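You operate a simulated robot arm through the tools that you are given. There is no shell and no other tool.

You run a simulated two-armed robot. Do the job below in one go: nothing can be reset, and whatever is moved stays where it is left.

TASK
Scan the grey container and set it in the frame for its load.
Fine: at SCAN A: it waits in the row of three there and rides through on the blue sledge. Sledge back at its start and scanner off at the end; the other two containers stay. Where these are worked on the way, their far stop is far enough and under half their travel is too little: blue sledge.
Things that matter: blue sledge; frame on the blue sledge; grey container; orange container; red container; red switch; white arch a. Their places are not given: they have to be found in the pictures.

It is judged by the outcome, as a careful person would: the job done as asked, and still so three seconds after it is handed in. It fails if anything else is knocked over, pushed out of place, dropped, spilled or broken.

THE ROBOT
Two 7-joint arms with two-finger parallel grippers on one trunk that stands fixed in place. Base frame: the origin is at the foot of the trunk, x ahead of it, y to its left, z up. Units: m, degrees, N and s.
The left shoulder is at [0.05, 0.177, 1.129], the right one opposite. With the tool pointing down near the work surface each hand reaches from about 0.18 to 0.7 m from the base axis, measured 20 degrees to its own side. Payload 3.43 kg a hand.
Tool frame (each hand has its own): the origin (TCP) lies between the finger pads and is the grasp point; the fingertips stand 0.034 m ahead of it; z points along the fingers, y is the line along which they close. The gripper opens to 0.128 m. The fingers are 0.024 m wide and 0.012 m thick; the gripper's body (0.048 by 0.13 m) begins 0.096 m behind the TCP.
Orientation is that of the tool frame in the base frame, as [roll, pitch, yaw] about the fixed x, y, z axes, in that order (R = Rz(yaw) Ry(pitch) Rx(roll)). With the fingers straight down and closing along the base's y, the tool's x points along the base's -x, its y along +y and its z along -z.

THE INTERFACE
- The arms move only by the tool send_rows. It takes "left_targets", "right_targets" or both (then of equal length, played together; a hand with none holds still); each is a list that holds one entry, the list of rows, each a list of 7 numbers: the turn, a rotation vector about the base's x, y, z in degrees, then the shift along the base's x, y, z in m, then the finger opening in m, from 0 to 0.128. In form: [[[ax, ay, az, x, y, z, fingers], ...]]. A call has 1 to 20 rows; each row shifts and turns the commanded pose from where the row before left it. Rows are played at 5 a second. More than 0.05 m and 8.6 degrees between two rows, or a gripper value outside its range, and nothing of the call is played. A pose out of reach is approached as far as the arm can. The call stops where the force on the tool passes 70 N (or 10 N more than at its start, if that is more) or the arm is blocked; 0.2 s more then pass. Each finger travels about 0.108 m/s and halts on what it meets, pressing with about 41 N; the grip force reading is that of the motor and also rises with nothing between the fingers. The clock runs only during rows and for 0.2 s after the last one: add rows that do not move to give the fingers time. The reply holds the time, the measured pose of the TCP, the force on the tool along the base axes, the opening and the grip force, in the units named above and with some noise, with the torque about the TCP (base axes, N m) and any sound that the robot's microphone picked up, and new pictures: "views" is both (left out), scene, wrist or none (wrist: the cameras of the hands that moved).
- Cameras (640 x 400 px; columns grow to the right, rows downward): "scene" is now at [0.1419, 0.0496, 1.3032]; the picture's right is [0.47, -0.89, 0.00], its down [-0.52, -0.27, -0.81] and it looks along [0.72, 0.38, -0.58] (base axes); focal length 321 px, centre (320, 200). "left" rides on the left gripper at [0.076, 0.011, -0.16] in its tool frame; the picture's right is [-0.15, 0.99, 0.00], its down [-0.88, -0.13, -0.46] and it looks along [-0.45, -0.07, 0.89] (tool axes); focal length 234 px, centre (320, 200). "right" rides on the right gripper at [0.076, -0.011, -0.16] in its tool frame; the picture's right is [0.15, 0.99, 0.00], its down [-0.88, 0.13, -0.46] and it looks along [-0.45, 0.07, 0.89] (tool axes); focal length 234 px, centre (320, 200).
- move_column(by): slides the trunk up (or, below 0, down) by that many m; the arms and the scene camera ride with it, the base frame stays. It gives what a move gives, with no picture.
- pan_tilt(pan, tilt): turns the head with the scene camera to pan (to the left, within 80 degrees either way) and tilt (down, from -29 to 69), counted from straight ahead of the robot. It gives what a move gives, and a new picture of the scene camera.
- locate(camera, pixels): for up to 12 pixels [column, row] of the newest picture of that camera ("zoom" is the newest enlarged one), the place [x, y, z] in the base frame of the surface seen there, good to about 0.003 m, but the place of the scene camera against the robot may be out by one fixed shift of up to 0.025 m in any direction. No time passes.
- inspect(camera, box): a new picture of the part [left, top, right, bottom] of that camera's present view, enlarged. No time passes.
- sign_off(): hands the job in; it is judged then, once.

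Unless the task says otherwise, let go and move clear before handing in.

The tools are called after ">>>" as name(argument=value, ...) on one line, values as JSON. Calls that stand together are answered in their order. send_rows: Moves the arms, as the interface text tells. Its arguments: {"type":"object","properties":{"left_targets":{"type":"array"},"right_targets":{"type":"array"},"views":{"type":"string","enum":["both","scene","wrist","none"]}},"required":[]} The other tools are called the same way: move_column (by) slides the trunk up or down; pan_tilt (pan, tilt) turns the head that bears the scene camera; locate (camera, pixels) gives the place of the surface under pixels of a picture; inspect (camera, box) takes an enlarged picture of a part of a camera's view; sign_off () hands the job in.

At the start:

```text
time_s: 0.0
left_tool_pos: [0.3435, 0.3914, 1.0361]
left_orientation: [180.0, -0.1, -180.0]
left_wrist_force: [-0.4, -0.1, -0.4]
left_moment: [-0.03, 0.0, -0.01]
left_opening: 0.1282
left_grasp_force: 0.1
right_tool_pos: [0.4388, 0.037, 1.0857]
right_orientation: [-179.9, 0.1, 180.0]
right_wrist_force: [0.5, -0.6, 0.7]
right_moment: [0.0, 0.01, -0.03]
right_opening: 0.1279
right_grasp_force: 0.1
trunk travel left (down, up): [-0.3, 0.101]
head pan, tilt: [27.8, 35.6]
```

scene: 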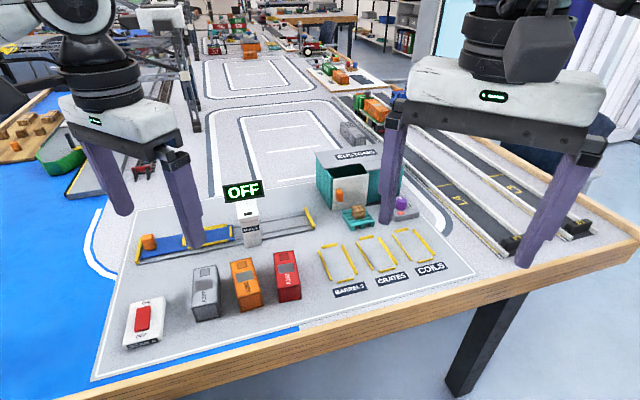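
right: 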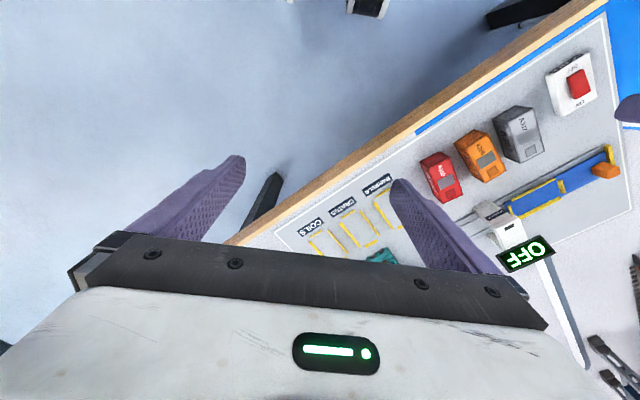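
left: 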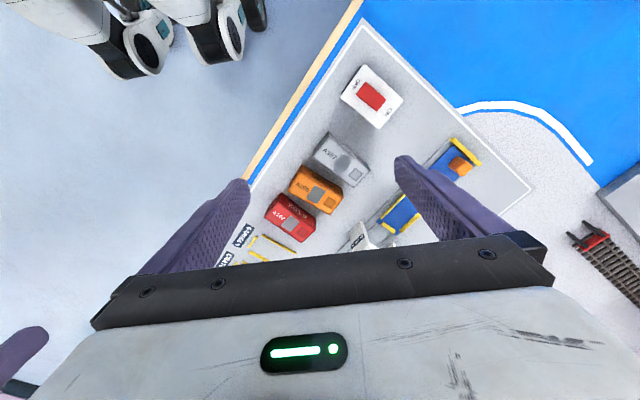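

The scene shows a red switch at (143,320), three containers at (205,292), (245,284), (287,275), a blue sledge with an orange knob at (150,242), a white arch at (248,225) with "OFF", and three yellow frames labelled BARRELS, CRATES, COILS. I'll enlarge these before moving.

>>> inspect(camera="scene", box=[100, 170, 340, 380])

>>> inspect(camera="left", box=[220, 40, 540, 270])

>>> inspect(camera="scene", box=[280, 120, 500, 320])

```text
1.90 times, centred on (220, 275) of scene
```

zoom: 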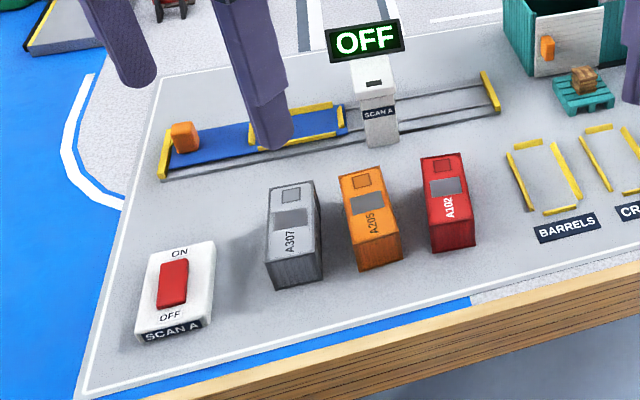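

```text
1.74 times, centred on (380, 155) of left
```

zoom: 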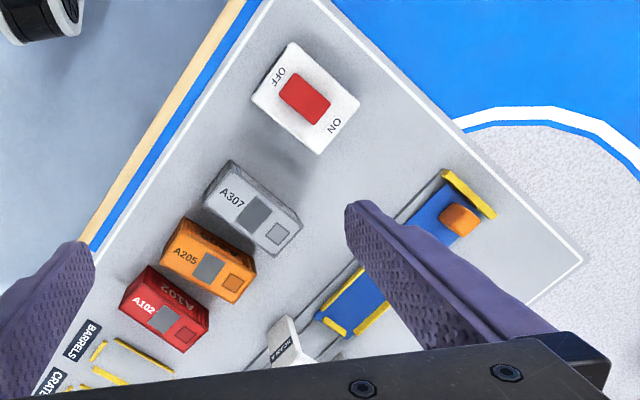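

```text
2.00 times, centred on (390, 220) of scene
```

zoom: 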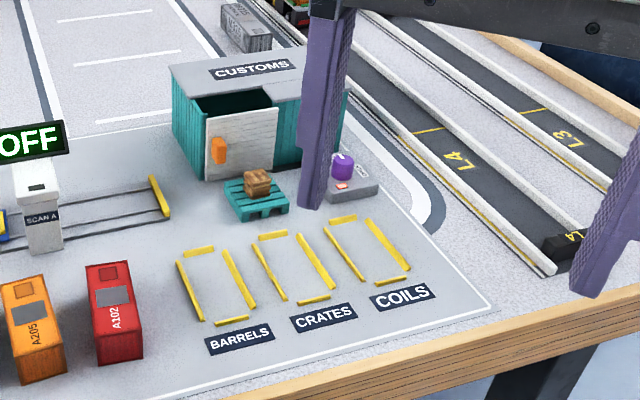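

Zooms are clear: the switch's ON is the far side and OFF the near side; the grey container is A307 with the row running to orange A205 and red A102; frames are BARRELS, CRATES, COILS. Now I'll locate the main points from both the scene and left cameras so I can compare the camera shift.

>>> locate(camera="scene", pixels=[[143, 318], [206, 282], [246, 275], [287, 265], [148, 240], [248, 215], [310, 217], [136, 255], [338, 262], [377, 253], [414, 245], [273, 310]])

>>> locate(camera="left", pixels=[[372, 96], [340, 155], [315, 187], [290, 215], [460, 165], [388, 219], [466, 148], [380, 175], [397, 80], [343, 90], [380, 128]])

```text
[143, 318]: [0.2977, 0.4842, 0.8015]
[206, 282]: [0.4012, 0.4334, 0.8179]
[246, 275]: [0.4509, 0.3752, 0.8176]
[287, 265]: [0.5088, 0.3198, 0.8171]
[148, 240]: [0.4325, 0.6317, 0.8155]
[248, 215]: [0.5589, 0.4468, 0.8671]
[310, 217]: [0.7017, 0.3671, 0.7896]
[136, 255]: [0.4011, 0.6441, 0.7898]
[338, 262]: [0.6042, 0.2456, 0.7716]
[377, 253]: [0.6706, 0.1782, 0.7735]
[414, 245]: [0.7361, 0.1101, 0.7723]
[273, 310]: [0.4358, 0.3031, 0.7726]
```

```text
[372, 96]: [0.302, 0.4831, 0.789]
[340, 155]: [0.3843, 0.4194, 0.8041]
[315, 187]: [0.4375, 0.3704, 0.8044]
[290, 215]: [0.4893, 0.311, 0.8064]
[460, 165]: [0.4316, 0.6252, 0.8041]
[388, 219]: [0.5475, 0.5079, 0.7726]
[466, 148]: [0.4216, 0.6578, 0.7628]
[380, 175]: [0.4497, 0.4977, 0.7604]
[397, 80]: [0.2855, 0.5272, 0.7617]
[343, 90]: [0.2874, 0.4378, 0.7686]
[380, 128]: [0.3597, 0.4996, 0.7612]
```

Left-camera readings put the table at z≈0.76, the container row along (0.7,−0.7), and the sledge track parallel to it. The left hand's finger hides the sledge frame, so I'll move the left hand left and park the right hand to its own side, then look again.

>>> send_rows(left_targets=[[[0, 0, 0, 0, 0.045, 0, 0.128], [0, 0, 0, 0, 0.045, 0, 0.128], [0, 0, 0, 0, 0.045, 0, 0.128], [0, 0, 0, 0, 0, 0, 0.128], [0, 0, 0, 0, 0, 0, 0.128], [0, 0, 0, 0, 0, 0, 0.128], [0, 0, 0, 0, 0, 0, 0.128]]], right_targets=[[[0, 0, 0, -0.015, -0.045, 0, 0.128], [0, 0, 0, -0.015, -0.045, 0, 0.128], [0, 0, 0, -0.015, -0.045, 0, 0.128], [0, 0, 0, -0.015, -0.045, 0, 0.128], [0, 0, 0, -0.015, -0.045, 0, 0.128], [0, 0, 0, -0.015, -0.045, 0, 0.128], [0, 0, 0, -0.015, -0.045, 0, 0.128]]])

```text
time_s: 1.6
left_tool_pos: [0.3411, 0.5263, 1.0339]
left_orientation: [179.9, -0.1, -180.0]
left_wrist_force: [-0.8, -0.1, 0.5]
left_moment: [0.03, -0.02, 0.01]
left_opening: 0.1281
left_grasp_force: 0.1
right_tool_pos: [0.3351, -0.2798, 1.0864]
right_orientation: [179.9, 0.1, 180.0]
right_wrist_force: [-0.3, -0.3, -0.5]
right_moment: [0.04, -0.02, 0.03]
right_opening: 0.1279
right_grasp_force: 0.0
trunk travel left (down, up): [-0.3, 0.101]
head pan, tilt: [27.8, 35.6]
```

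scene: 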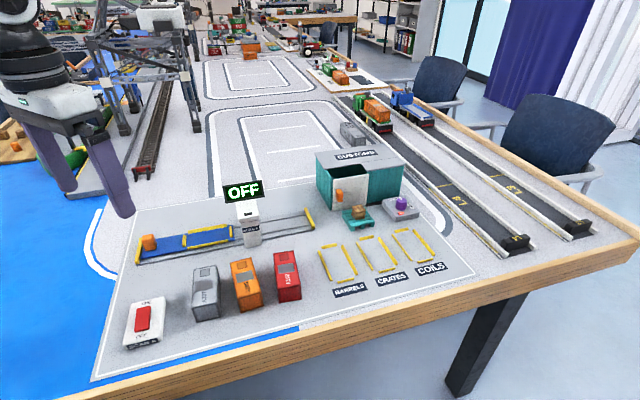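
right: 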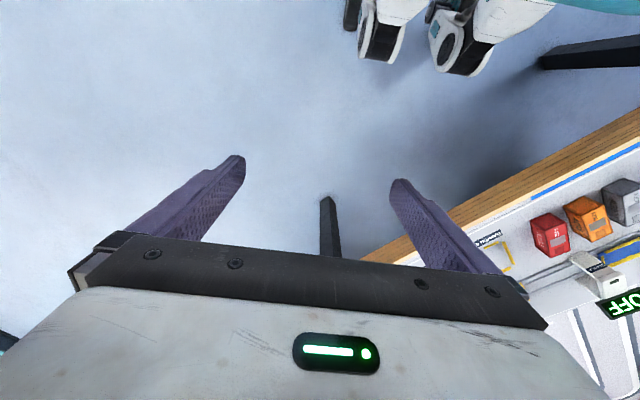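
left: 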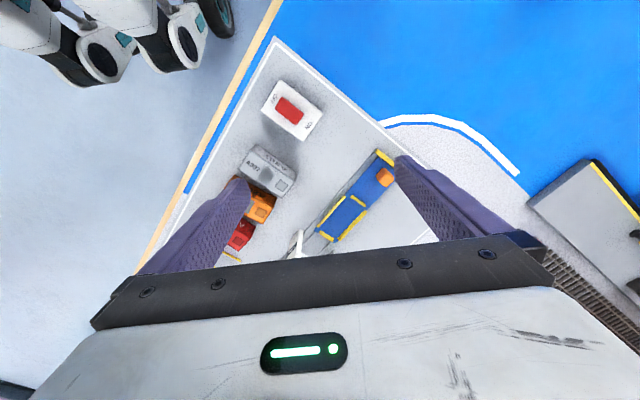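

Now the sledge with its inner yellow frame is fully visible in the scene (140–235, 225–260) and the left picture (320–395, 150–245). I'll zoom both for the frame's shape.

>>> inspect(camera="scene", box=[120, 180, 330, 311])

>>> inspect(camera="left", box=[240, 70, 420, 260])

```text
3.05 times, centred on (225, 246) of scene
```

zoom: 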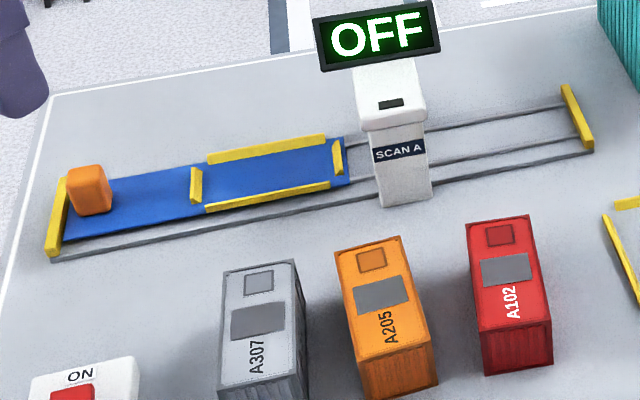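

```text
2.11 times, centred on (330, 165) of left
```

zoom: 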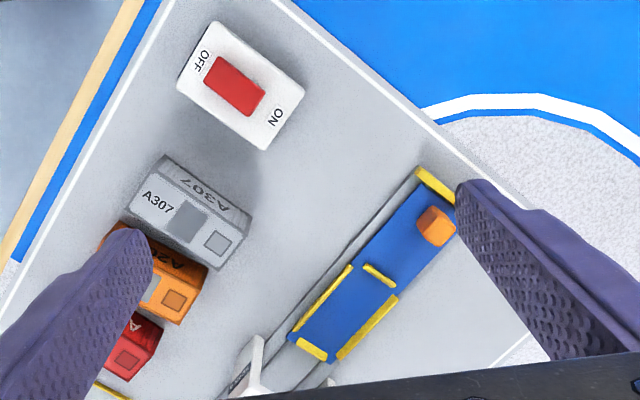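

The zoomed left picture shows the sledge frame's long side lies along the track, so the container must be turned by 90° to ride. I'll locate the frame rails, knob, start stop and rocker in this zoom.

>>> locate(camera="zoom", pixels=[[364, 266], [395, 285], [351, 267], [290, 339], [397, 297], [339, 358], [297, 341], [326, 359], [437, 225], [420, 170], [218, 68], [252, 105]])

>>> locate(camera="zoom", pixels=[[345, 310], [205, 60], [275, 118], [270, 140], [188, 222], [135, 207], [215, 265], [237, 235], [165, 180], [400, 235], [330, 335], [300, 260]])

```text
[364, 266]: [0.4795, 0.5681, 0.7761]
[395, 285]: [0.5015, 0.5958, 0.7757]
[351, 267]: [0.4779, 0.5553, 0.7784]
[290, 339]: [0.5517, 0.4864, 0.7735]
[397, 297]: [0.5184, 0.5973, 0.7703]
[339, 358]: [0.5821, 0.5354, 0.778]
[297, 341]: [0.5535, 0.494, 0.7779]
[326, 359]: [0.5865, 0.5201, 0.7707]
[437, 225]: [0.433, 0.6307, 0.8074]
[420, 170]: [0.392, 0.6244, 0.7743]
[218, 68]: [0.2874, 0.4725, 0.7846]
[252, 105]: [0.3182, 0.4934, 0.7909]
```

```text
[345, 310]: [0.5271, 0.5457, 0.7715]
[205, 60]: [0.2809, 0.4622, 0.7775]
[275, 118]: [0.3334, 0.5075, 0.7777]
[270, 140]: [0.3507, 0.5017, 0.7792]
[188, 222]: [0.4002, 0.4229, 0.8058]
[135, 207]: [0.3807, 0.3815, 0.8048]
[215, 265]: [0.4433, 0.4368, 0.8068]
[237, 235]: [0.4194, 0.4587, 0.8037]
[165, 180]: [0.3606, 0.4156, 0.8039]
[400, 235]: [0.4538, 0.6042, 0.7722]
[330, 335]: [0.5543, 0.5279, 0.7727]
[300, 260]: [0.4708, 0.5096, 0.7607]
```

The container top is at z≈0.805 (about 0.085 × 0.037 m), the sledge deck at 0.772 with rails only ~6 mm high, and the frame centre is near (0.53, 0.545). I'll move the left hand forward to see the arch, far stop and the three destination frames from its own camera.

>>> send_rows(left_targets=[[[0, 0, 0, 0.03, -0.035, 0, 0.128], [0, 0, 0, 0.03, -0.035, 0, 0.128], [0, 0, 0, 0.03, -0.035, 0, 0.128], [0, 0, 0, 0.03, -0.035, 0, 0.128], [0, 0, 0, 0.0, -0.035, 0, 0.128], [0, 0, 0, 0.0, -0.035, 0, 0.128], [0, 0, 0, 0, 0, 0, 0.128]]], views="wrist")

```text
time_s: 3.2
left_tool_pos: [0.4633, 0.3176, 1.0344]
left_orientation: [179.9, -0.1, 180.0]
left_wrist_force: [0.0, -0.3, -0.4]
left_moment: [-0.01, -0.01, 0.0]
left_opening: 0.128
left_grasp_force: 0.1
right_tool_pos: [0.336, -0.2782, 1.0863]
right_orientation: [-179.9, 0.2, -180.0]
right_wrist_force: [0.2, 1.5, -0.3]
right_moment: [0.01, 0.0, -0.02]
right_opening: 0.1282
right_grasp_force: 0.1
trunk travel left (down, up): [-0.3, 0.101]
head pan, tilt: [27.8, 35.6]
```

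left: 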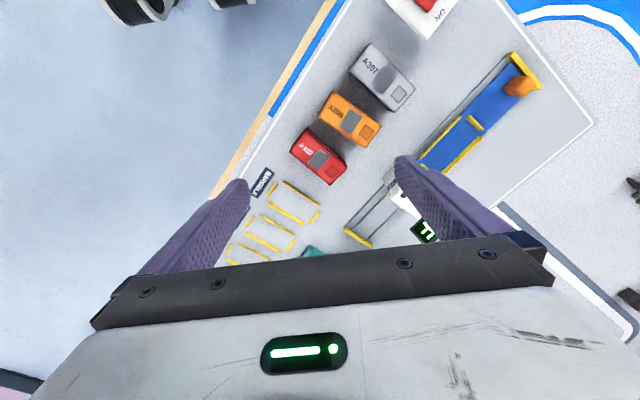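

This left picture shows the containers at (380,75), (350,117), (318,157), the far stop at (357,238) and the frames at (290,200), (270,232), (245,255). I'll zoom two regions.

>>> inspect(camera="left", box=[270, 30, 430, 130])

>>> inspect(camera="left", box=[220, 130, 420, 260])

```text
4.00 times, centred on (350, 80) of left
```

zoom: 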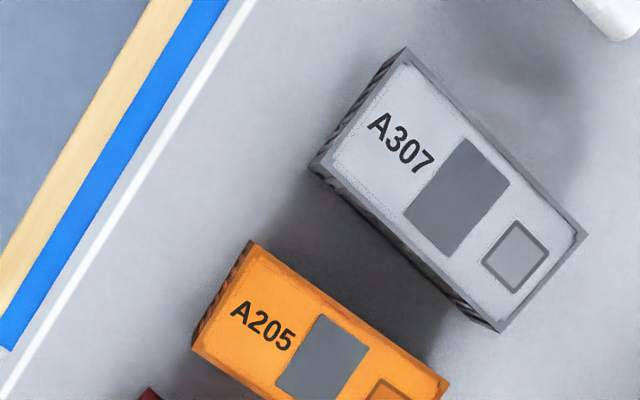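

```text
3.08 times, centred on (320, 195) of left
```

zoom: 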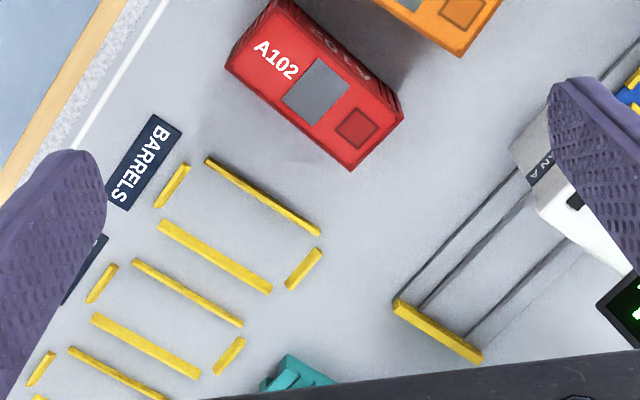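

The BARRELS and CRATES frames are clear in this zoom (rails at (206,159)–(318,233), (160,222)–(270,290) etc.) along with the far stop (395,305)–(480,358). I'll locate those.

>>> locate(camera="zoom", pixels=[[173, 187], [304, 268], [262, 196], [215, 256], [102, 283], [229, 356], [187, 293], [146, 346], [400, 307], [476, 355], [540, 130], [575, 210]])

>>> locate(camera="zoom", pixels=[[238, 226], [166, 319], [41, 370], [232, 63], [352, 168], [400, 120], [315, 90], [206, 160], [318, 232], [161, 222], [270, 289], [440, 250]])

>>> locate(camera="left", pixels=[[373, 43], [416, 88], [396, 110], [351, 70], [384, 78], [312, 215], [351, 120]])

```text
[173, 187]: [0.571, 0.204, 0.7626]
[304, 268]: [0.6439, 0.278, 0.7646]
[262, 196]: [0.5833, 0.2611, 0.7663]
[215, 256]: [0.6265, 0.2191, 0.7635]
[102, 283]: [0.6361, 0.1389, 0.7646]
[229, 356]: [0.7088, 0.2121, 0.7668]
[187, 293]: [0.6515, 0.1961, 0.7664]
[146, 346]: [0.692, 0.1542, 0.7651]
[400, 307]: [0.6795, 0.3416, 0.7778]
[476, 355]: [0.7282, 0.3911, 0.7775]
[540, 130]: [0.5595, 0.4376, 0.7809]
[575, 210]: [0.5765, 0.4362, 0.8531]
```

```text
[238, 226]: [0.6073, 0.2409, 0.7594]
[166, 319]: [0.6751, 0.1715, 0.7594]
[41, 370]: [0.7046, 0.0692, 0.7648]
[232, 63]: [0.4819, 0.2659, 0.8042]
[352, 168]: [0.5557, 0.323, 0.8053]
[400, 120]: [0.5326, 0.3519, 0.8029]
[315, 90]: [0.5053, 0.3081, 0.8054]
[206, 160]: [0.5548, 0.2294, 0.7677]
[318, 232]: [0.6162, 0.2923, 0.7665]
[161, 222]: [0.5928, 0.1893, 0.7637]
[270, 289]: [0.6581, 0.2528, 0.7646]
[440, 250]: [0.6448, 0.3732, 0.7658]
```

```text
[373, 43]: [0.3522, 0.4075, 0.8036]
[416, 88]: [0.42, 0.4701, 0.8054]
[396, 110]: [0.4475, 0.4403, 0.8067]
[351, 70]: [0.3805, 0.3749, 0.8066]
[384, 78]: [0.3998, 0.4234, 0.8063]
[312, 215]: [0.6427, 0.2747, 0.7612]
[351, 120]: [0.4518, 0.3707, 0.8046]
```

Measured: grey container centre ≈ (0.400, 0.423), long axis ≈ 44°, size ≈ 0.093×0.042; BARRELS frame centre ≈ (0.607, 0.241), axis 45°. Next I need the arch and display geometry, from the scene camera (with its ~+0.012 z shift).

>>> inspect(camera="scene", box=[190, 170, 330, 258])

```text
4.55 times, centred on (260, 214) of scene
```

zoom: 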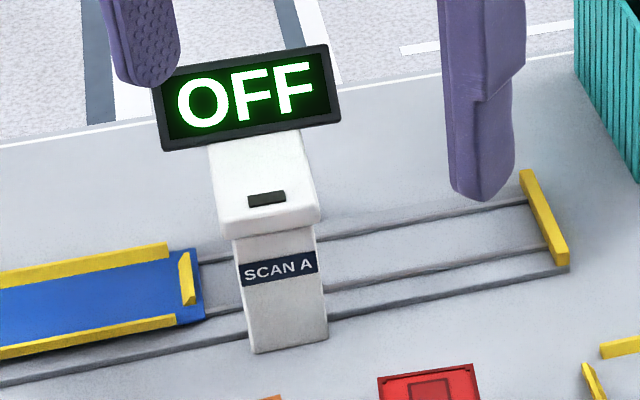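

The arch's near pillar spans (250–328, 230–350) in this zoom, with the display above at (160–340, 45–150). Locating its corners and the rails.

>>> locate(camera="zoom", pixels=[[252, 348], [326, 337], [224, 226], [318, 216], [212, 150], [300, 136], [165, 147], [160, 92], [327, 50], [337, 120], [200, 300], [186, 280]])

>>> locate(camera="zoom", pixels=[[265, 197], [265, 160], [245, 235], [530, 180], [560, 255], [190, 260], [90, 270], [85, 335], [168, 245], [173, 320], [420, 385], [600, 380]])

```text
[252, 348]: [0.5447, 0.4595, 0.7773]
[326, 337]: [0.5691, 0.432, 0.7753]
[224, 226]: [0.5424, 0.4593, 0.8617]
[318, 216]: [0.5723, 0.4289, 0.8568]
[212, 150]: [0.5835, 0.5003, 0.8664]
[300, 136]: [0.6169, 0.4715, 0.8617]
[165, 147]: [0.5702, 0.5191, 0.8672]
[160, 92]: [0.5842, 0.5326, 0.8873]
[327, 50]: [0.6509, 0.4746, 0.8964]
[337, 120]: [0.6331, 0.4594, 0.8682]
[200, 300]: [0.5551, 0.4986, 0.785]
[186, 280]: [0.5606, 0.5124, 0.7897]
```

```text
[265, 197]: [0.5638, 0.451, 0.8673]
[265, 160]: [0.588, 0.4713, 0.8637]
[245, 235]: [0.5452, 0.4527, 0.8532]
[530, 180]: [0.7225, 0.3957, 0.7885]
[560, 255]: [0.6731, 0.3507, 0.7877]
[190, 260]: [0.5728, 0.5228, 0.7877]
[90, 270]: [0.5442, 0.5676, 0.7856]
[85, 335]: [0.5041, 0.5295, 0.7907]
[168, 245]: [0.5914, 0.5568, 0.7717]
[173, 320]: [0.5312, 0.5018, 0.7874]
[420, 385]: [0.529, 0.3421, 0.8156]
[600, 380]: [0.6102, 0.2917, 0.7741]
```

The arch beam sits at z≈0.85 and the display spans along-track up to about level with the sledge front, so I must grip across the container's width (narrow along the track). First comes the switch: I'll turn the left hand +45° and bring it over the switch for a close measurement.

>>> send_rows(left_targets=[[[0, 0, 7.5, -0.027, 0.022, 0, 0.128], [0, 0, 7.5, -0.027, 0.022, 0, 0.128], [0, 0, 7.5, -0.027, 0.022, 0, 0.128], [0, 0, 7.5, -0.027, 0.022, 0, 0.128], [0, 0, 7.5, -0.027, 0.022, 0, 0.128], [0, 0, 7.5, -0.027, 0.022, 0, 0.128], [0, 0, 0, 0, 0, -0.04, 0.128], [0, 0, 0, 0, 0, -0.04, 0.128], [0, 0, 0, 0, 0, 0, 0.128], [0, 0, 0, 0, 0, 0, 0.128]]])

```text
time_s: 5.4
left_tool_pos: [0.3031, 0.4492, 0.9555]
left_orientation: [-179.9, 0.0, -135.0]
left_wrist_force: [0.0, -0.1, 0.0]
left_moment: [0.02, 0.04, -0.01]
left_opening: 0.1279
left_grasp_force: 0.2
right_tool_pos: [0.3363, -0.2784, 1.0865]
right_orientation: [-180.0, 0.1, 179.9]
right_wrist_force: [0.4, 1.2, -0.3]
right_moment: [0.05, -0.02, 0.02]
right_opening: 0.128
right_grasp_force: 0.0
trunk travel left (down, up): [-0.3, 0.101]
head pan, tilt: [27.8, 35.6]
```

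scene: 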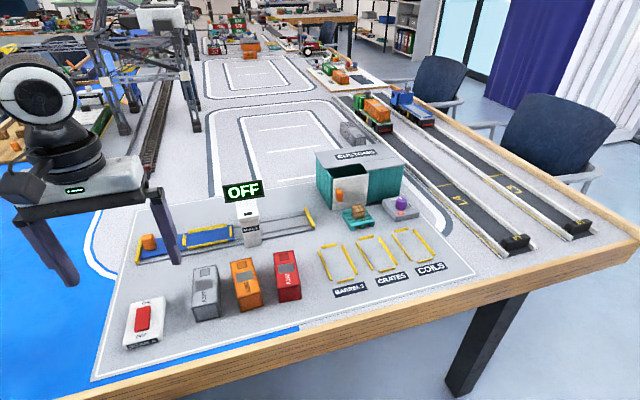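
left: 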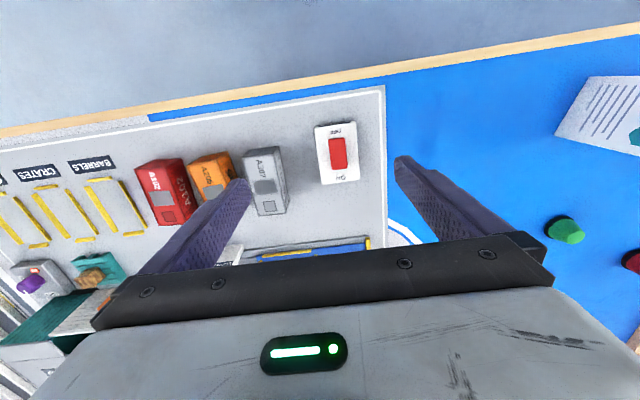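

With the +45° turn, the switch is at (338,153) and the grey container at (265,180), well aligned with the picture. Zooming on both for precise points.

>>> inspect(camera="left", box=[230, 110, 390, 220])

```text
3.64 times, centred on (310, 165) of left
```

zoom: 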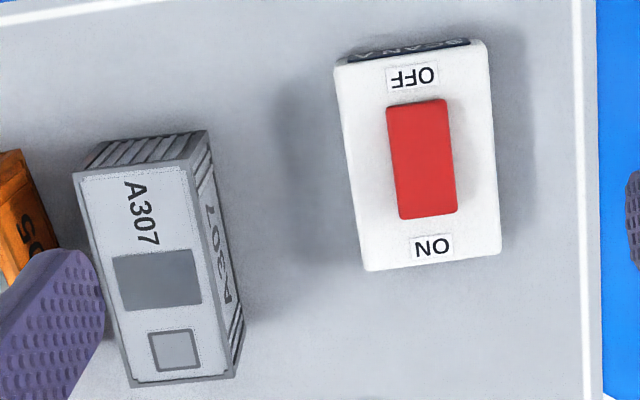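

>>> locate(camera="zoom", pixels=[[395, 115], [440, 112], [420, 160], [405, 210], [450, 205], [430, 235], [75, 175], [190, 163], [130, 384], [222, 375], [160, 283], [300, 330]])

>>> locate(camera="zoom", pixels=[[392, 106], [444, 103], [422, 185], [427, 208], [416, 108], [420, 140], [345, 70], [487, 60], [368, 268], [500, 252], [100, 285], [208, 268]])

```text
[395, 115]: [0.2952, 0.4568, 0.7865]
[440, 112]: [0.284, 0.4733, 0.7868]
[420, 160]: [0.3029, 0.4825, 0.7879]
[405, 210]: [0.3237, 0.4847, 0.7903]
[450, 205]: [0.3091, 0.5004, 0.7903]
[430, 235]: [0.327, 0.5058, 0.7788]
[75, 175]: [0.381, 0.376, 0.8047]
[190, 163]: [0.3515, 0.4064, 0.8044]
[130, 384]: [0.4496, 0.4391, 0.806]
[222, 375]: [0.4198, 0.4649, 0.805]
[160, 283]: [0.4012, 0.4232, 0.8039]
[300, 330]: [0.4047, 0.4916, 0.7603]
```

```text
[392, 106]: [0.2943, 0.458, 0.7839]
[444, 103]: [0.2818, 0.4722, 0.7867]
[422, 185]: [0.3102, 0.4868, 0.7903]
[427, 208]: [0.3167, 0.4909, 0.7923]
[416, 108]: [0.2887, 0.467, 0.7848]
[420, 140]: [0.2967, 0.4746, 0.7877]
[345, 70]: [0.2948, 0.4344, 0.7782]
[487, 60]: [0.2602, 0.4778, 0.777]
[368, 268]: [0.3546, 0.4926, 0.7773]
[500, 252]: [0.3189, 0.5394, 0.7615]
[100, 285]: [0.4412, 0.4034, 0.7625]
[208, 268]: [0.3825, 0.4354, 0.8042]
```

Rocker: OFF end (0.2885, 0.466, 0.785), ON end (0.317, 0.4915, 0.792) and centre (0.303, 0.479). I'll close the left fingers and come down above the ON end, stopping about 1.4 cm above it.

>>> send_rows(left_targets=[[[0, 0, 0, 0.014, 0.0428, 0, 0.0], [0, 0, 0, 0, 0, 0, 0.0], [0, 0, 0, 0, 0, 0, 0.0], [0, 0, 0, 0, 0, -0.0385, 0.0], [0, 0, 0, 0, 0, -0.0385, 0.0], [0, 0, 0, 0, 0, -0.0385, 0.0], [0, 0, 0, 0, 0, 0, 0.0], [0, 0, 0, 0, 0, 0, 0.0]]])

```text
time_s: 7.2
left_tool_pos: [0.3145, 0.4935, 0.8363]
left_orientation: [-180.0, -0.1, -135.0]
left_wrist_force: [0.6, -0.4, 0.7]
left_moment: [0.0, 0.03, 0.03]
left_opening: 0.0
left_grasp_force: 33.0
right_tool_pos: [0.3365, -0.2783, 1.0864]
right_orientation: [180.0, 0.1, -179.9]
right_wrist_force: [0.0, 0.8, -0.3]
right_moment: [0.01, -0.01, -0.02]
right_opening: 0.128
right_grasp_force: 0.0
trunk travel left (down, up): [-0.3, 0.101]
head pan, tilt: [27.8, 35.6]
```

scene: 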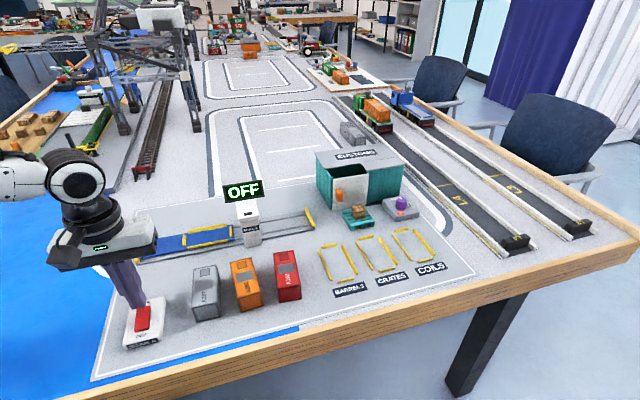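
left: 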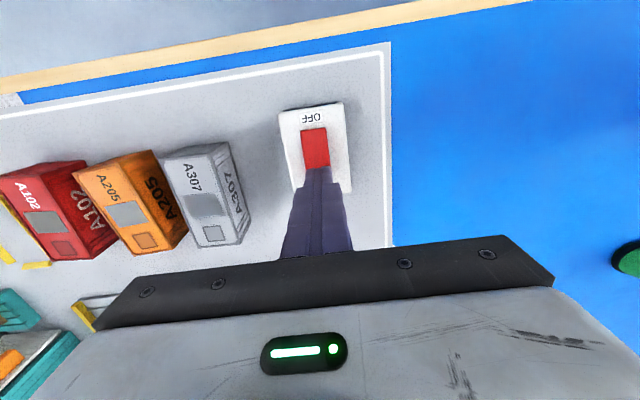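

The closed fingertips at (318,172) sit over the ON end of the rocker, tip at z≈0.802. I'll press down in small steps to about 0.786.

>>> send_rows(left_targets=[[[0, 0, 0, 0.001, 0, -0.007, 0.0], [0, 0, 0, 0, 0, -0.003, 0.0], [0, 0, 0, 0, 0, -0.003, 0.0], [0, 0, 0, 0, 0, -0.003, 0.0], [0, 0, 0, 0, 0, 0, 0.0]]])

```text
time_s: 8.4
left_tool_pos: [0.3161, 0.4927, 0.8232]
left_orientation: [180.0, 0.0, -135.0]
left_wrist_force: [-0.8, -0.3, 0.6]
left_moment: [0.06, -0.04, -0.01]
left_opening: 0.0
left_grasp_force: 32.8
right_tool_pos: [0.3363, -0.2786, 1.0862]
right_orientation: [180.0, 0.1, -180.0]
right_wrist_force: [0.1, -0.2, -0.6]
right_moment: [0.02, 0.03, 0.01]
right_opening: 0.128
right_grasp_force: 0.2
trunk travel left (down, up): [-0.3, 0.101]
head pan, tilt: [27.8, 35.6]
```

scene: 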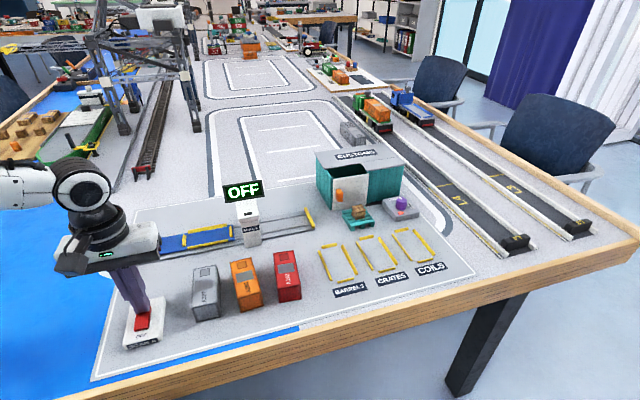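
left: 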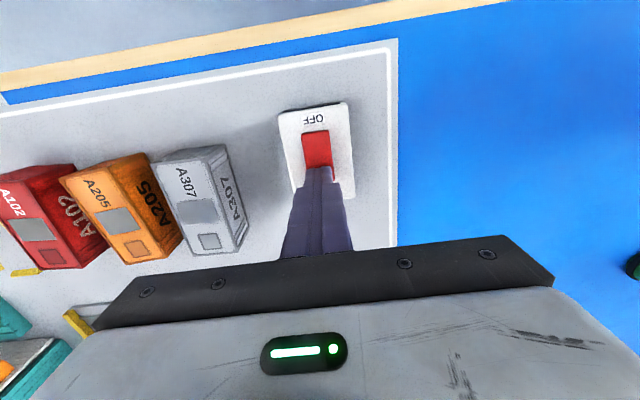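

Tip is at z≈0.789 with no reaction yet and the sign still reads OFF. I'll press a few millimetres further.

>>> send_rows(left_targets=[[[0, 0, 0, 0, 0, -0.002, 0.0], [0, 0, 0, 0, 0, -0.002, 0.0], [0, 0, 0, 0, 0, -0.002, 0.0], [0, 0, 0, 0, 0, 0, 0.0]]])

```text
time_s: 9.4
left_tool_pos: [0.3162, 0.491, 0.8213]
left_orientation: [-180.0, 0.5, -135.0]
left_wrist_force: [-5.7, 3.0, 36.2]
left_moment: [-0.24, 0.45, -0.26]
left_opening: 0.0
left_grasp_force: 33.0
right_tool_pos: [0.3342, -0.2796, 1.0856]
right_orientation: [179.7, 0.3, 180.0]
right_wrist_force: [-0.4, 0.6, -0.1]
right_moment: [0.01, -0.03, 0.01]
right_opening: 0.1281
right_grasp_force: 0.0
trunk travel left (down, up): [-0.3, 0.101]
head pan, tilt: [27.8, 35.6]
```

scene: 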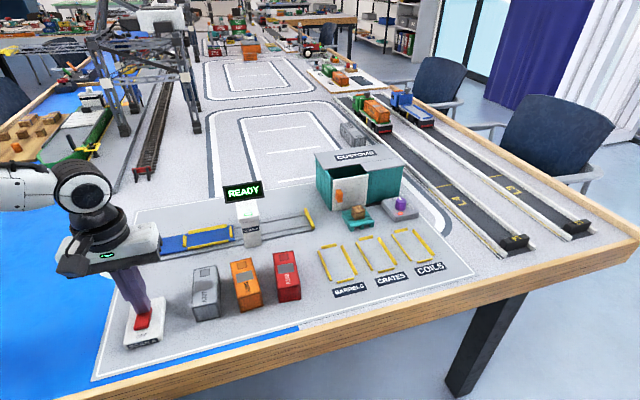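
left: 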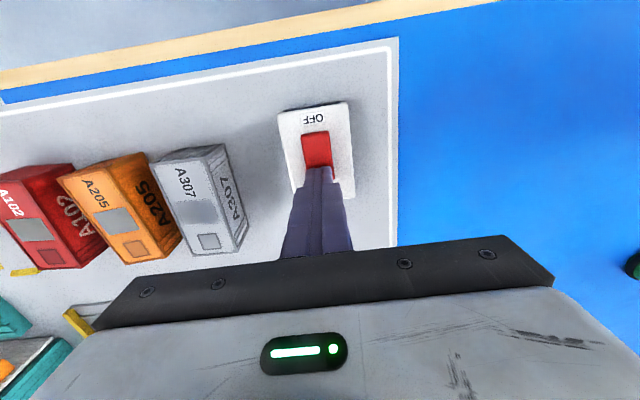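

The sign now reads READY at (242,192) with 36 N reaction, so the scanner is on. I'll lift straight up, open the fingers and move above the grey container to measure it from overhead.

>>> send_rows(left_targets=[[[0, 0, 0, 0, 0, 0.04, 0.0], [0, 0, 0, 0, 0, 0.04, 0.0], [0, 0, 0, 0, 0, 0.03, 0.05], [0, 0, 0, 0.042, -0.0345, 0, 0.09], [0, 0, 0, 0.042, -0.0345, 0, 0.128], [0, 0, 0, 0, 0, 0, 0.128], [0, 0, 0, 0, 0, 0, 0.128], [0, 0, 0, 0, 0, 0, 0.128]]])

```text
refused: row 4 steps farther than a row can; nothing moved
```

The call was refused because a row exceeded 0.05 m; nothing moved. I'll split the sideways shift into smaller steps.

>>> send_rows(left_targets=[[[0, 0, 0, 0, 0, 0.04, 0.0], [0, 0, 0, 0, 0, 0.04, 0.0], [0, 0, 0, 0, 0, 0.035, 0.03], [0, 0, 0, 0.028, -0.023, 0, 0.07], [0, 0, 0, 0.028, -0.023, 0, 0.11], [0, 0, 0, 0.028, -0.0235, 0, 0.128], [0, 0, 0, 0, 0, 0, 0.128], [0, 0, 0, 0, 0, 0, 0.128]]])

```text
time_s: 11.2
left_tool_pos: [0.4015, 0.4189, 0.9335]
left_orientation: [-180.0, -0.1, -135.0]
left_wrist_force: [-0.3, -0.7, 0.2]
left_moment: [0.01, 0.01, 0.02]
left_opening: 0.1281
left_grasp_force: 0.2
right_tool_pos: [0.3358, -0.279, 1.0857]
right_orientation: [180.0, 0.1, -180.0]
right_wrist_force: [-0.1, -0.1, 0.7]
right_moment: [-0.02, 0.0, 0.03]
right_opening: 0.1278
right_grasp_force: 0.1
trunk travel left (down, up): [-0.3, 0.101]
head pan, tilt: [27.8, 35.6]
```

scene: 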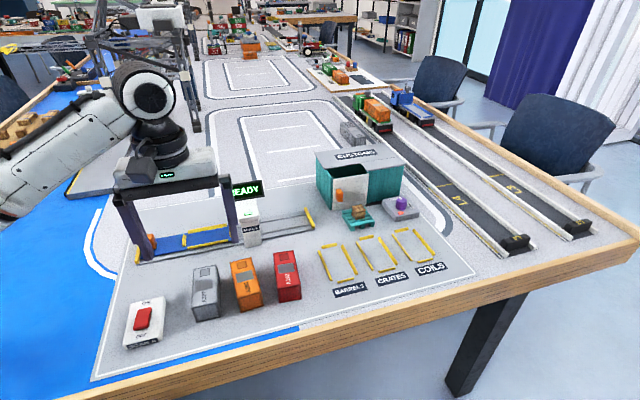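
left: 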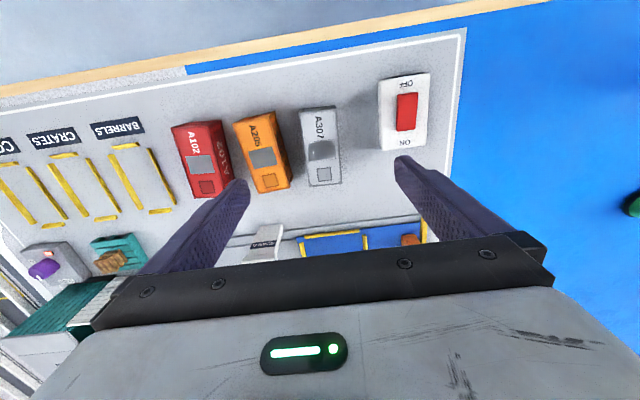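

The scanner stays on (READY) and the hand is above the grey container at (322,145). Zooming for its corner positions and the gap to the orange one.

>>> inspect(camera="left", box=[240, 95, 400, 195])

```text
4.00 times, centred on (320, 145) of left
```

zoom: 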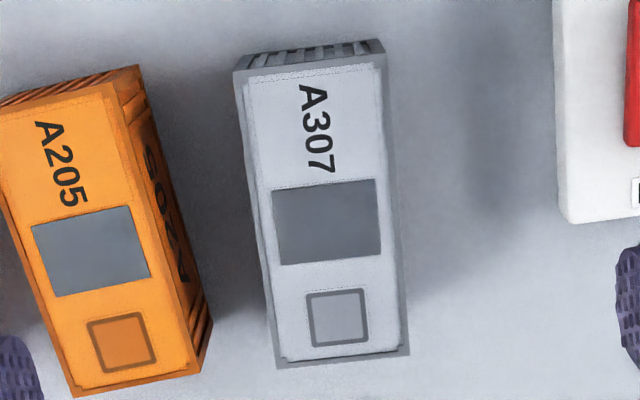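

>>> locate(camera="zoom", pixels=[[240, 78], [376, 62], [282, 360], [400, 348], [326, 222], [260, 222], [386, 210], [308, 72], [340, 355], [115, 92], [190, 365], [155, 230]])

>>> locate(camera="zoom", pixels=[[8, 115], [75, 385], [190, 368], [112, 90], [95, 250], [250, 150], [380, 140], [270, 300], [395, 290], [200, 320], [140, 80], [230, 250]])

```text
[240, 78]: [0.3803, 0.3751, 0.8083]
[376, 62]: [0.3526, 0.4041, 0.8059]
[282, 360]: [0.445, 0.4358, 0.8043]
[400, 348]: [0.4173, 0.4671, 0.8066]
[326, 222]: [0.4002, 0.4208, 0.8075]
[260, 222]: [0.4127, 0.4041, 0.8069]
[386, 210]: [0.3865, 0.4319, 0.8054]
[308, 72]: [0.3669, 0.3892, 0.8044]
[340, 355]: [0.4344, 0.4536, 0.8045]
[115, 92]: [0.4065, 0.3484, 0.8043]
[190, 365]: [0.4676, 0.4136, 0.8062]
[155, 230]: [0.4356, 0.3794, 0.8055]
```

```text
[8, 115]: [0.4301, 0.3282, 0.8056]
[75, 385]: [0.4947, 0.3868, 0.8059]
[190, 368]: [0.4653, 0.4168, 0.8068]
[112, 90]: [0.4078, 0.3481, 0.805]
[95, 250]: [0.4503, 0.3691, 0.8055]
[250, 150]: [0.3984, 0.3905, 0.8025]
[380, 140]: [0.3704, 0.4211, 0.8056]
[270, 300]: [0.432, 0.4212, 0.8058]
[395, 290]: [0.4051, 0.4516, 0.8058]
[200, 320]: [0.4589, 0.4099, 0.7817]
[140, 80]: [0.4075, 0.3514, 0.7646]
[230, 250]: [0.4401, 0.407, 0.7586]
```

Grey container centre ≈ (0.400, 0.4217), long axis ≈ 43.5°, gap to orange ≈ 0.033 m. I'll set the opening to 0.063 m, align, and descend part way to check that the fingers line up with the gaps.

>>> send_rows(left_targets=[[[0, 0, -1.5, -0.0015, 0.0028, 0, 0.063], [0, 0, 0, 0, 0, 0, 0.063], [0, 0, 0, 0, 0, 0, 0.063], [0, 0, 0, 0, 0, -0.035, 0.063], [0, 0, 0, 0, 0, -0.035, 0.063], [0, 0, 0, 0, 0, 0, 0.063], [0, 0, 0, 0, 0, 0, 0.063]]])

```text
time_s: 12.8
left_tool_pos: [0.3979, 0.424, 0.8597]
left_orientation: [-180.0, 0.1, -136.5]
left_wrist_force: [-0.1, -0.7, -0.6]
left_moment: [0.03, -0.01, -0.02]
left_opening: 0.0628
left_grasp_force: 0.1
right_tool_pos: [0.3363, -0.2771, 1.0858]
right_orientation: [180.0, 0.0, -179.9]
right_wrist_force: [0.1, -0.3, -0.4]
right_moment: [0.02, 0.01, 0.01]
right_opening: 0.128
right_grasp_force: 0.0
trunk travel left (down, up): [-0.3, 0.101]
head pan, tilt: [27.8, 35.6]
```

scene: 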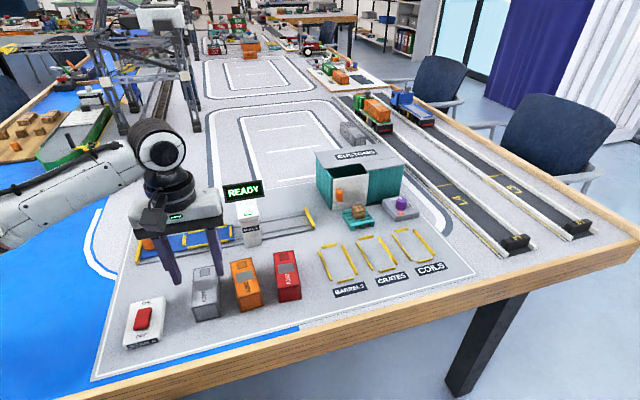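
left: 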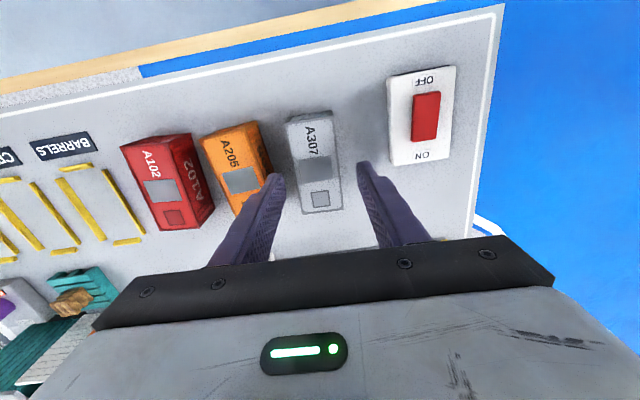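

The fingers straddle the grey container (288–343 columns) but the hand reads about 2–3 mm toward the switch side. I'll zoom to check the finger by the orange container.

>>> inspect(camera="left", box=[230, 100, 400, 240])

>>> send_rows(left_targets=[[[0, 0, 0, 0, 0, 0, 0.063]]], views="none")

```text
2.86 times, centred on (315, 170) of left
```

zoom: 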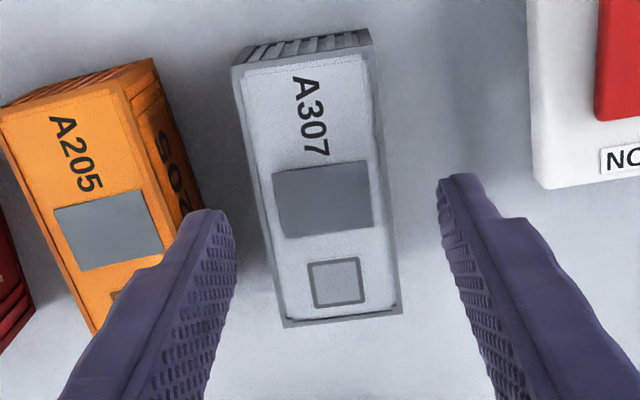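

```text
time_s: 13.2
left_tool_pos: [0.3979, 0.424, 0.8589]
left_orientation: [180.0, -0.1, -136.4]
left_wrist_force: [-0.3, -0.3, 0.2]
left_moment: [0.03, 0.02, 0.02]
left_opening: 0.063
left_grasp_force: 0.0
right_tool_pos: [0.3361, -0.279, 1.085]
right_orientation: [-180.0, 0.1, -180.0]
right_wrist_force: [-0.8, 0.1, -0.3]
right_moment: [-0.04, -0.01, -0.02]
right_opening: 0.128
right_grasp_force: 0.0
trunk travel left (down, up): [-0.3, 0.101]
head pan, tilt: [27.8, 35.6]
```

>>> locate(camera="zoom", pixels=[[242, 75], [364, 55], [286, 320], [396, 308], [322, 198], [270, 200], [384, 190], [302, 66], [340, 315], [150, 190], [205, 212], [462, 178]])

```text
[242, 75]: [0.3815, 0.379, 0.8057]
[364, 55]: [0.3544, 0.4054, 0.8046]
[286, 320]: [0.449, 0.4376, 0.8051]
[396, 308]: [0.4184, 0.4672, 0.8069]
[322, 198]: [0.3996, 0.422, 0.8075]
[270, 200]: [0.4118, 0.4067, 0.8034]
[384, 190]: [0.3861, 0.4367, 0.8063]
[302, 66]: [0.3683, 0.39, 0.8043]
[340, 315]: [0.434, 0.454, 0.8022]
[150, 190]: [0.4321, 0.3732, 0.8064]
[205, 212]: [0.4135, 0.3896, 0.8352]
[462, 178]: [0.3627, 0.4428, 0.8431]
```

Container centre re-measured at (0.4003, 0.4219) while the hand is at (0.3979, 0.424). I'll correct by (+2.4, −2.1) mm and descend to TCP z≈0.8085 with the fingers still open.

>>> send_rows(left_targets=[[[0, 0, 0, 0.0024, -0.0021, 0, 0.063], [0, 0, 0, 0, 0, -0.015, 0.063], [0, 0, 0, 0, 0, -0.015, 0.063], [0, 0, 0, 0, 0, -0.02, 0.063], [0, 0, 0, 0, 0, 0, 0.063], [0, 0, 0, 0, 0, 0, 0.063]]])

```text
time_s: 14.6
left_tool_pos: [0.4028, 0.4225, 0.8113]
left_orientation: [-179.9, 0.0, -136.5]
left_wrist_force: [-0.3, -1.2, -0.7]
left_moment: [0.01, 0.01, 0.02]
left_opening: 0.063
left_grasp_force: 0.1
right_tool_pos: [0.3356, -0.2778, 1.0863]
right_orientation: [-180.0, 0.1, 180.0]
right_wrist_force: [0.5, -1.4, -0.2]
right_moment: [0.07, -0.02, -0.04]
right_opening: 0.1281
right_grasp_force: 0.1
trunk travel left (down, up): [-0.3, 0.101]
head pan, tilt: [27.8, 35.6]
```

scene: 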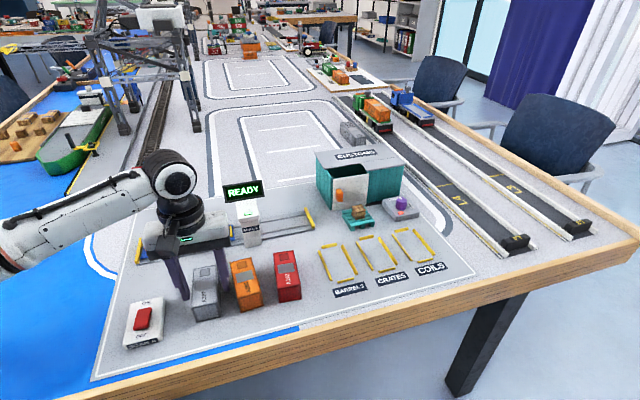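
left: 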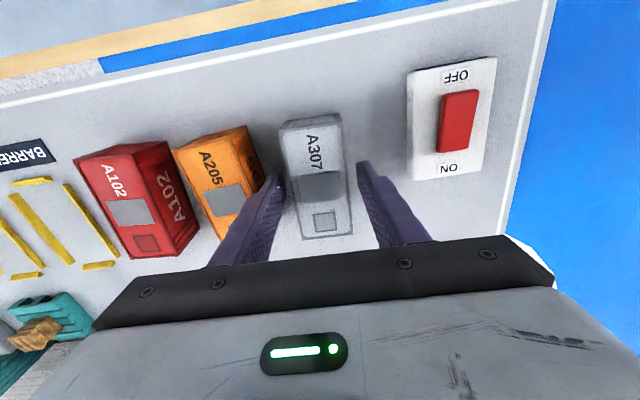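

Fingers are down on both sides of the grey container with no contact, reading (0.4028, 0.4225, 0.8113). A small correction, then I'll close the grip.

>>> send_rows(left_targets=[[[0, 0, 0, -0.0022, -0.0005, -0.002, 0.063], [0, 0, 0, 0, 0, 0, 0.063], [0, 0, 0, 0, 0, 0, 0.05], [0, 0, 0, 0, 0, 0, 0.044], [0, 0, 0, 0, 0, 0, 0.03], [0, 0, 0, 0, 0, 0, 0.03], [0, 0, 0, 0, 0, 0, 0.03]]])

```text
time_s: 16.2
left_tool_pos: [0.3993, 0.4234, 0.8089]
left_orientation: [180.0, 0.0, -136.4]
left_wrist_force: [-1.0, -0.9, 0.7]
left_moment: [0.01, -0.01, 0.02]
left_opening: 0.0442
left_grasp_force: 41.1
right_tool_pos: [0.3358, -0.2786, 1.086]
right_orientation: [-180.0, 0.1, 179.9]
right_wrist_force: [-0.6, -0.3, 0.4]
right_moment: [-0.03, -0.02, -0.01]
right_opening: 0.1281
right_grasp_force: 0.0
trunk travel left (down, up): [-0.3, 0.101]
head pan, tilt: [27.8, 35.6]
```

scene: 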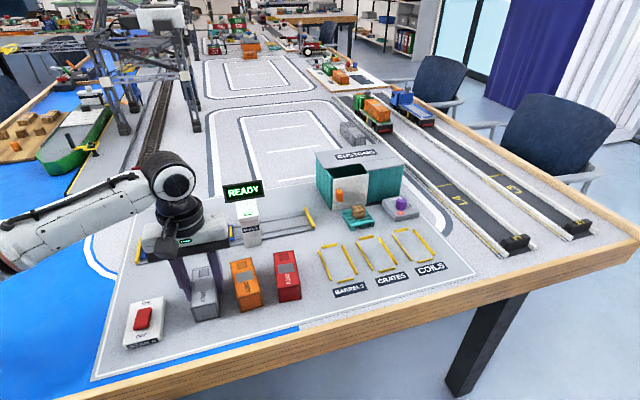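
left: 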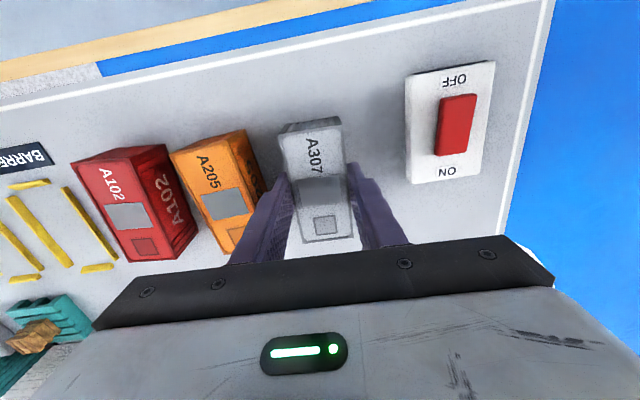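

Grip holds at 0.0442 m with 41 N. I'll lift straight up 0.12 m and check that the container hangs level.

>>> send_rows(left_targets=[[[0, 0, 0, 0, 0, 0.02, 0.03], [0, 0, 0, 0, 0, 0.03, 0.03], [0, 0, 0, 0, 0, 0.035, 0.03], [0, 0, 0, 0, 0, 0.035, 0.03], [0, 0, 0, 0, 0, 0, 0.03], [0, 0, 0, 0, 0, 0, 0.03]]])

```text
time_s: 17.6
left_tool_pos: [0.3977, 0.4231, 0.9318]
left_orientation: [-180.0, 0.0, -136.5]
left_wrist_force: [0.3, 0.6, -1.0]
left_moment: [-0.02, 0.0, 0.0]
left_opening: 0.0444
left_grasp_force: 41.5
right_tool_pos: [0.3373, -0.2788, 1.0855]
right_orientation: [179.9, 0.2, 180.0]
right_wrist_force: [-0.4, 1.0, 0.7]
right_moment: [0.0, 0.01, -0.02]
right_opening: 0.1281
right_grasp_force: 0.1
trunk travel left (down, up): [-0.3, 0.101]
head pan, tilt: [27.8, 35.6]
```

scene: 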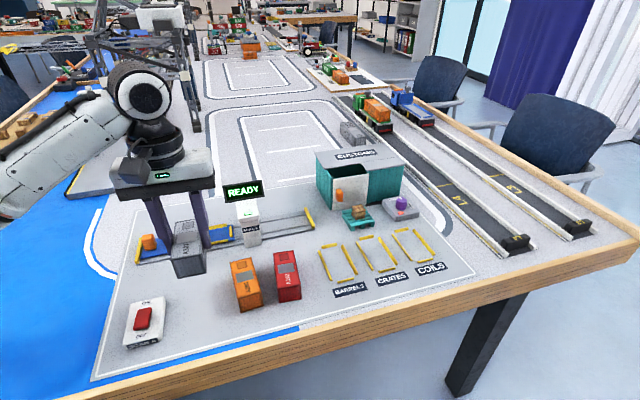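
left: 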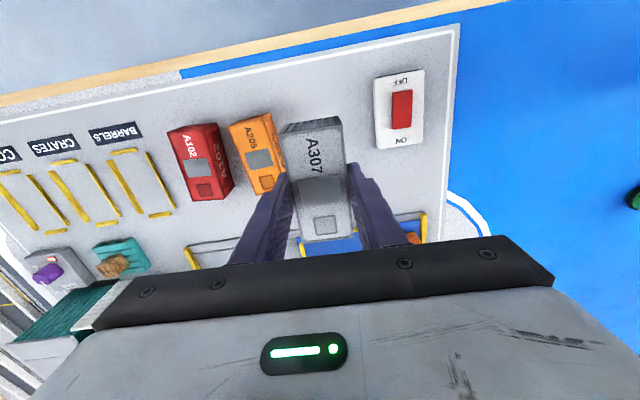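

The container is lifted and level, held in the fingers at (315,180). I'll measure where it sits in the hand from the wrist view.

>>> inspect(camera="left", box=[240, 105, 400, 255])

```text
2.67 times, centred on (320, 180) of left
```

zoom: 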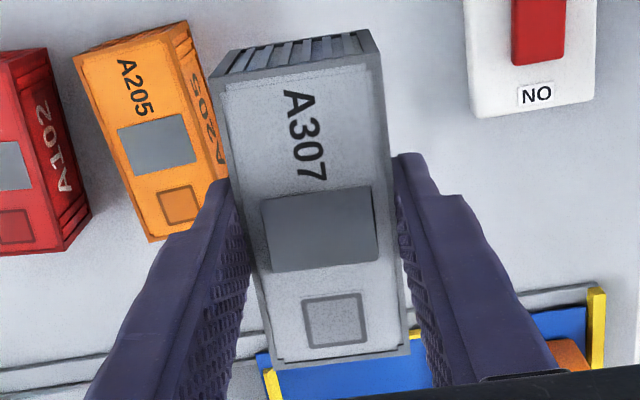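

>>> locate(camera="zoom", pixels=[[220, 82], [376, 62], [278, 362], [404, 350], [298, 74], [342, 356], [318, 225], [300, 120], [330, 300], [250, 220], [390, 205]])

```text
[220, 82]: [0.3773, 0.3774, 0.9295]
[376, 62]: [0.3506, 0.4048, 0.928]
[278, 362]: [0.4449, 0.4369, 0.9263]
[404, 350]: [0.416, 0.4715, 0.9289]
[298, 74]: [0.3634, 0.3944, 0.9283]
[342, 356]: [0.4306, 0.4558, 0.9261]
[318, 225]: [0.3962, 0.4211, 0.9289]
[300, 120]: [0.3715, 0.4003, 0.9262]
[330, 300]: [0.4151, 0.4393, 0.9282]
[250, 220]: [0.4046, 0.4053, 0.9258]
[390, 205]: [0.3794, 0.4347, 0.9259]
```

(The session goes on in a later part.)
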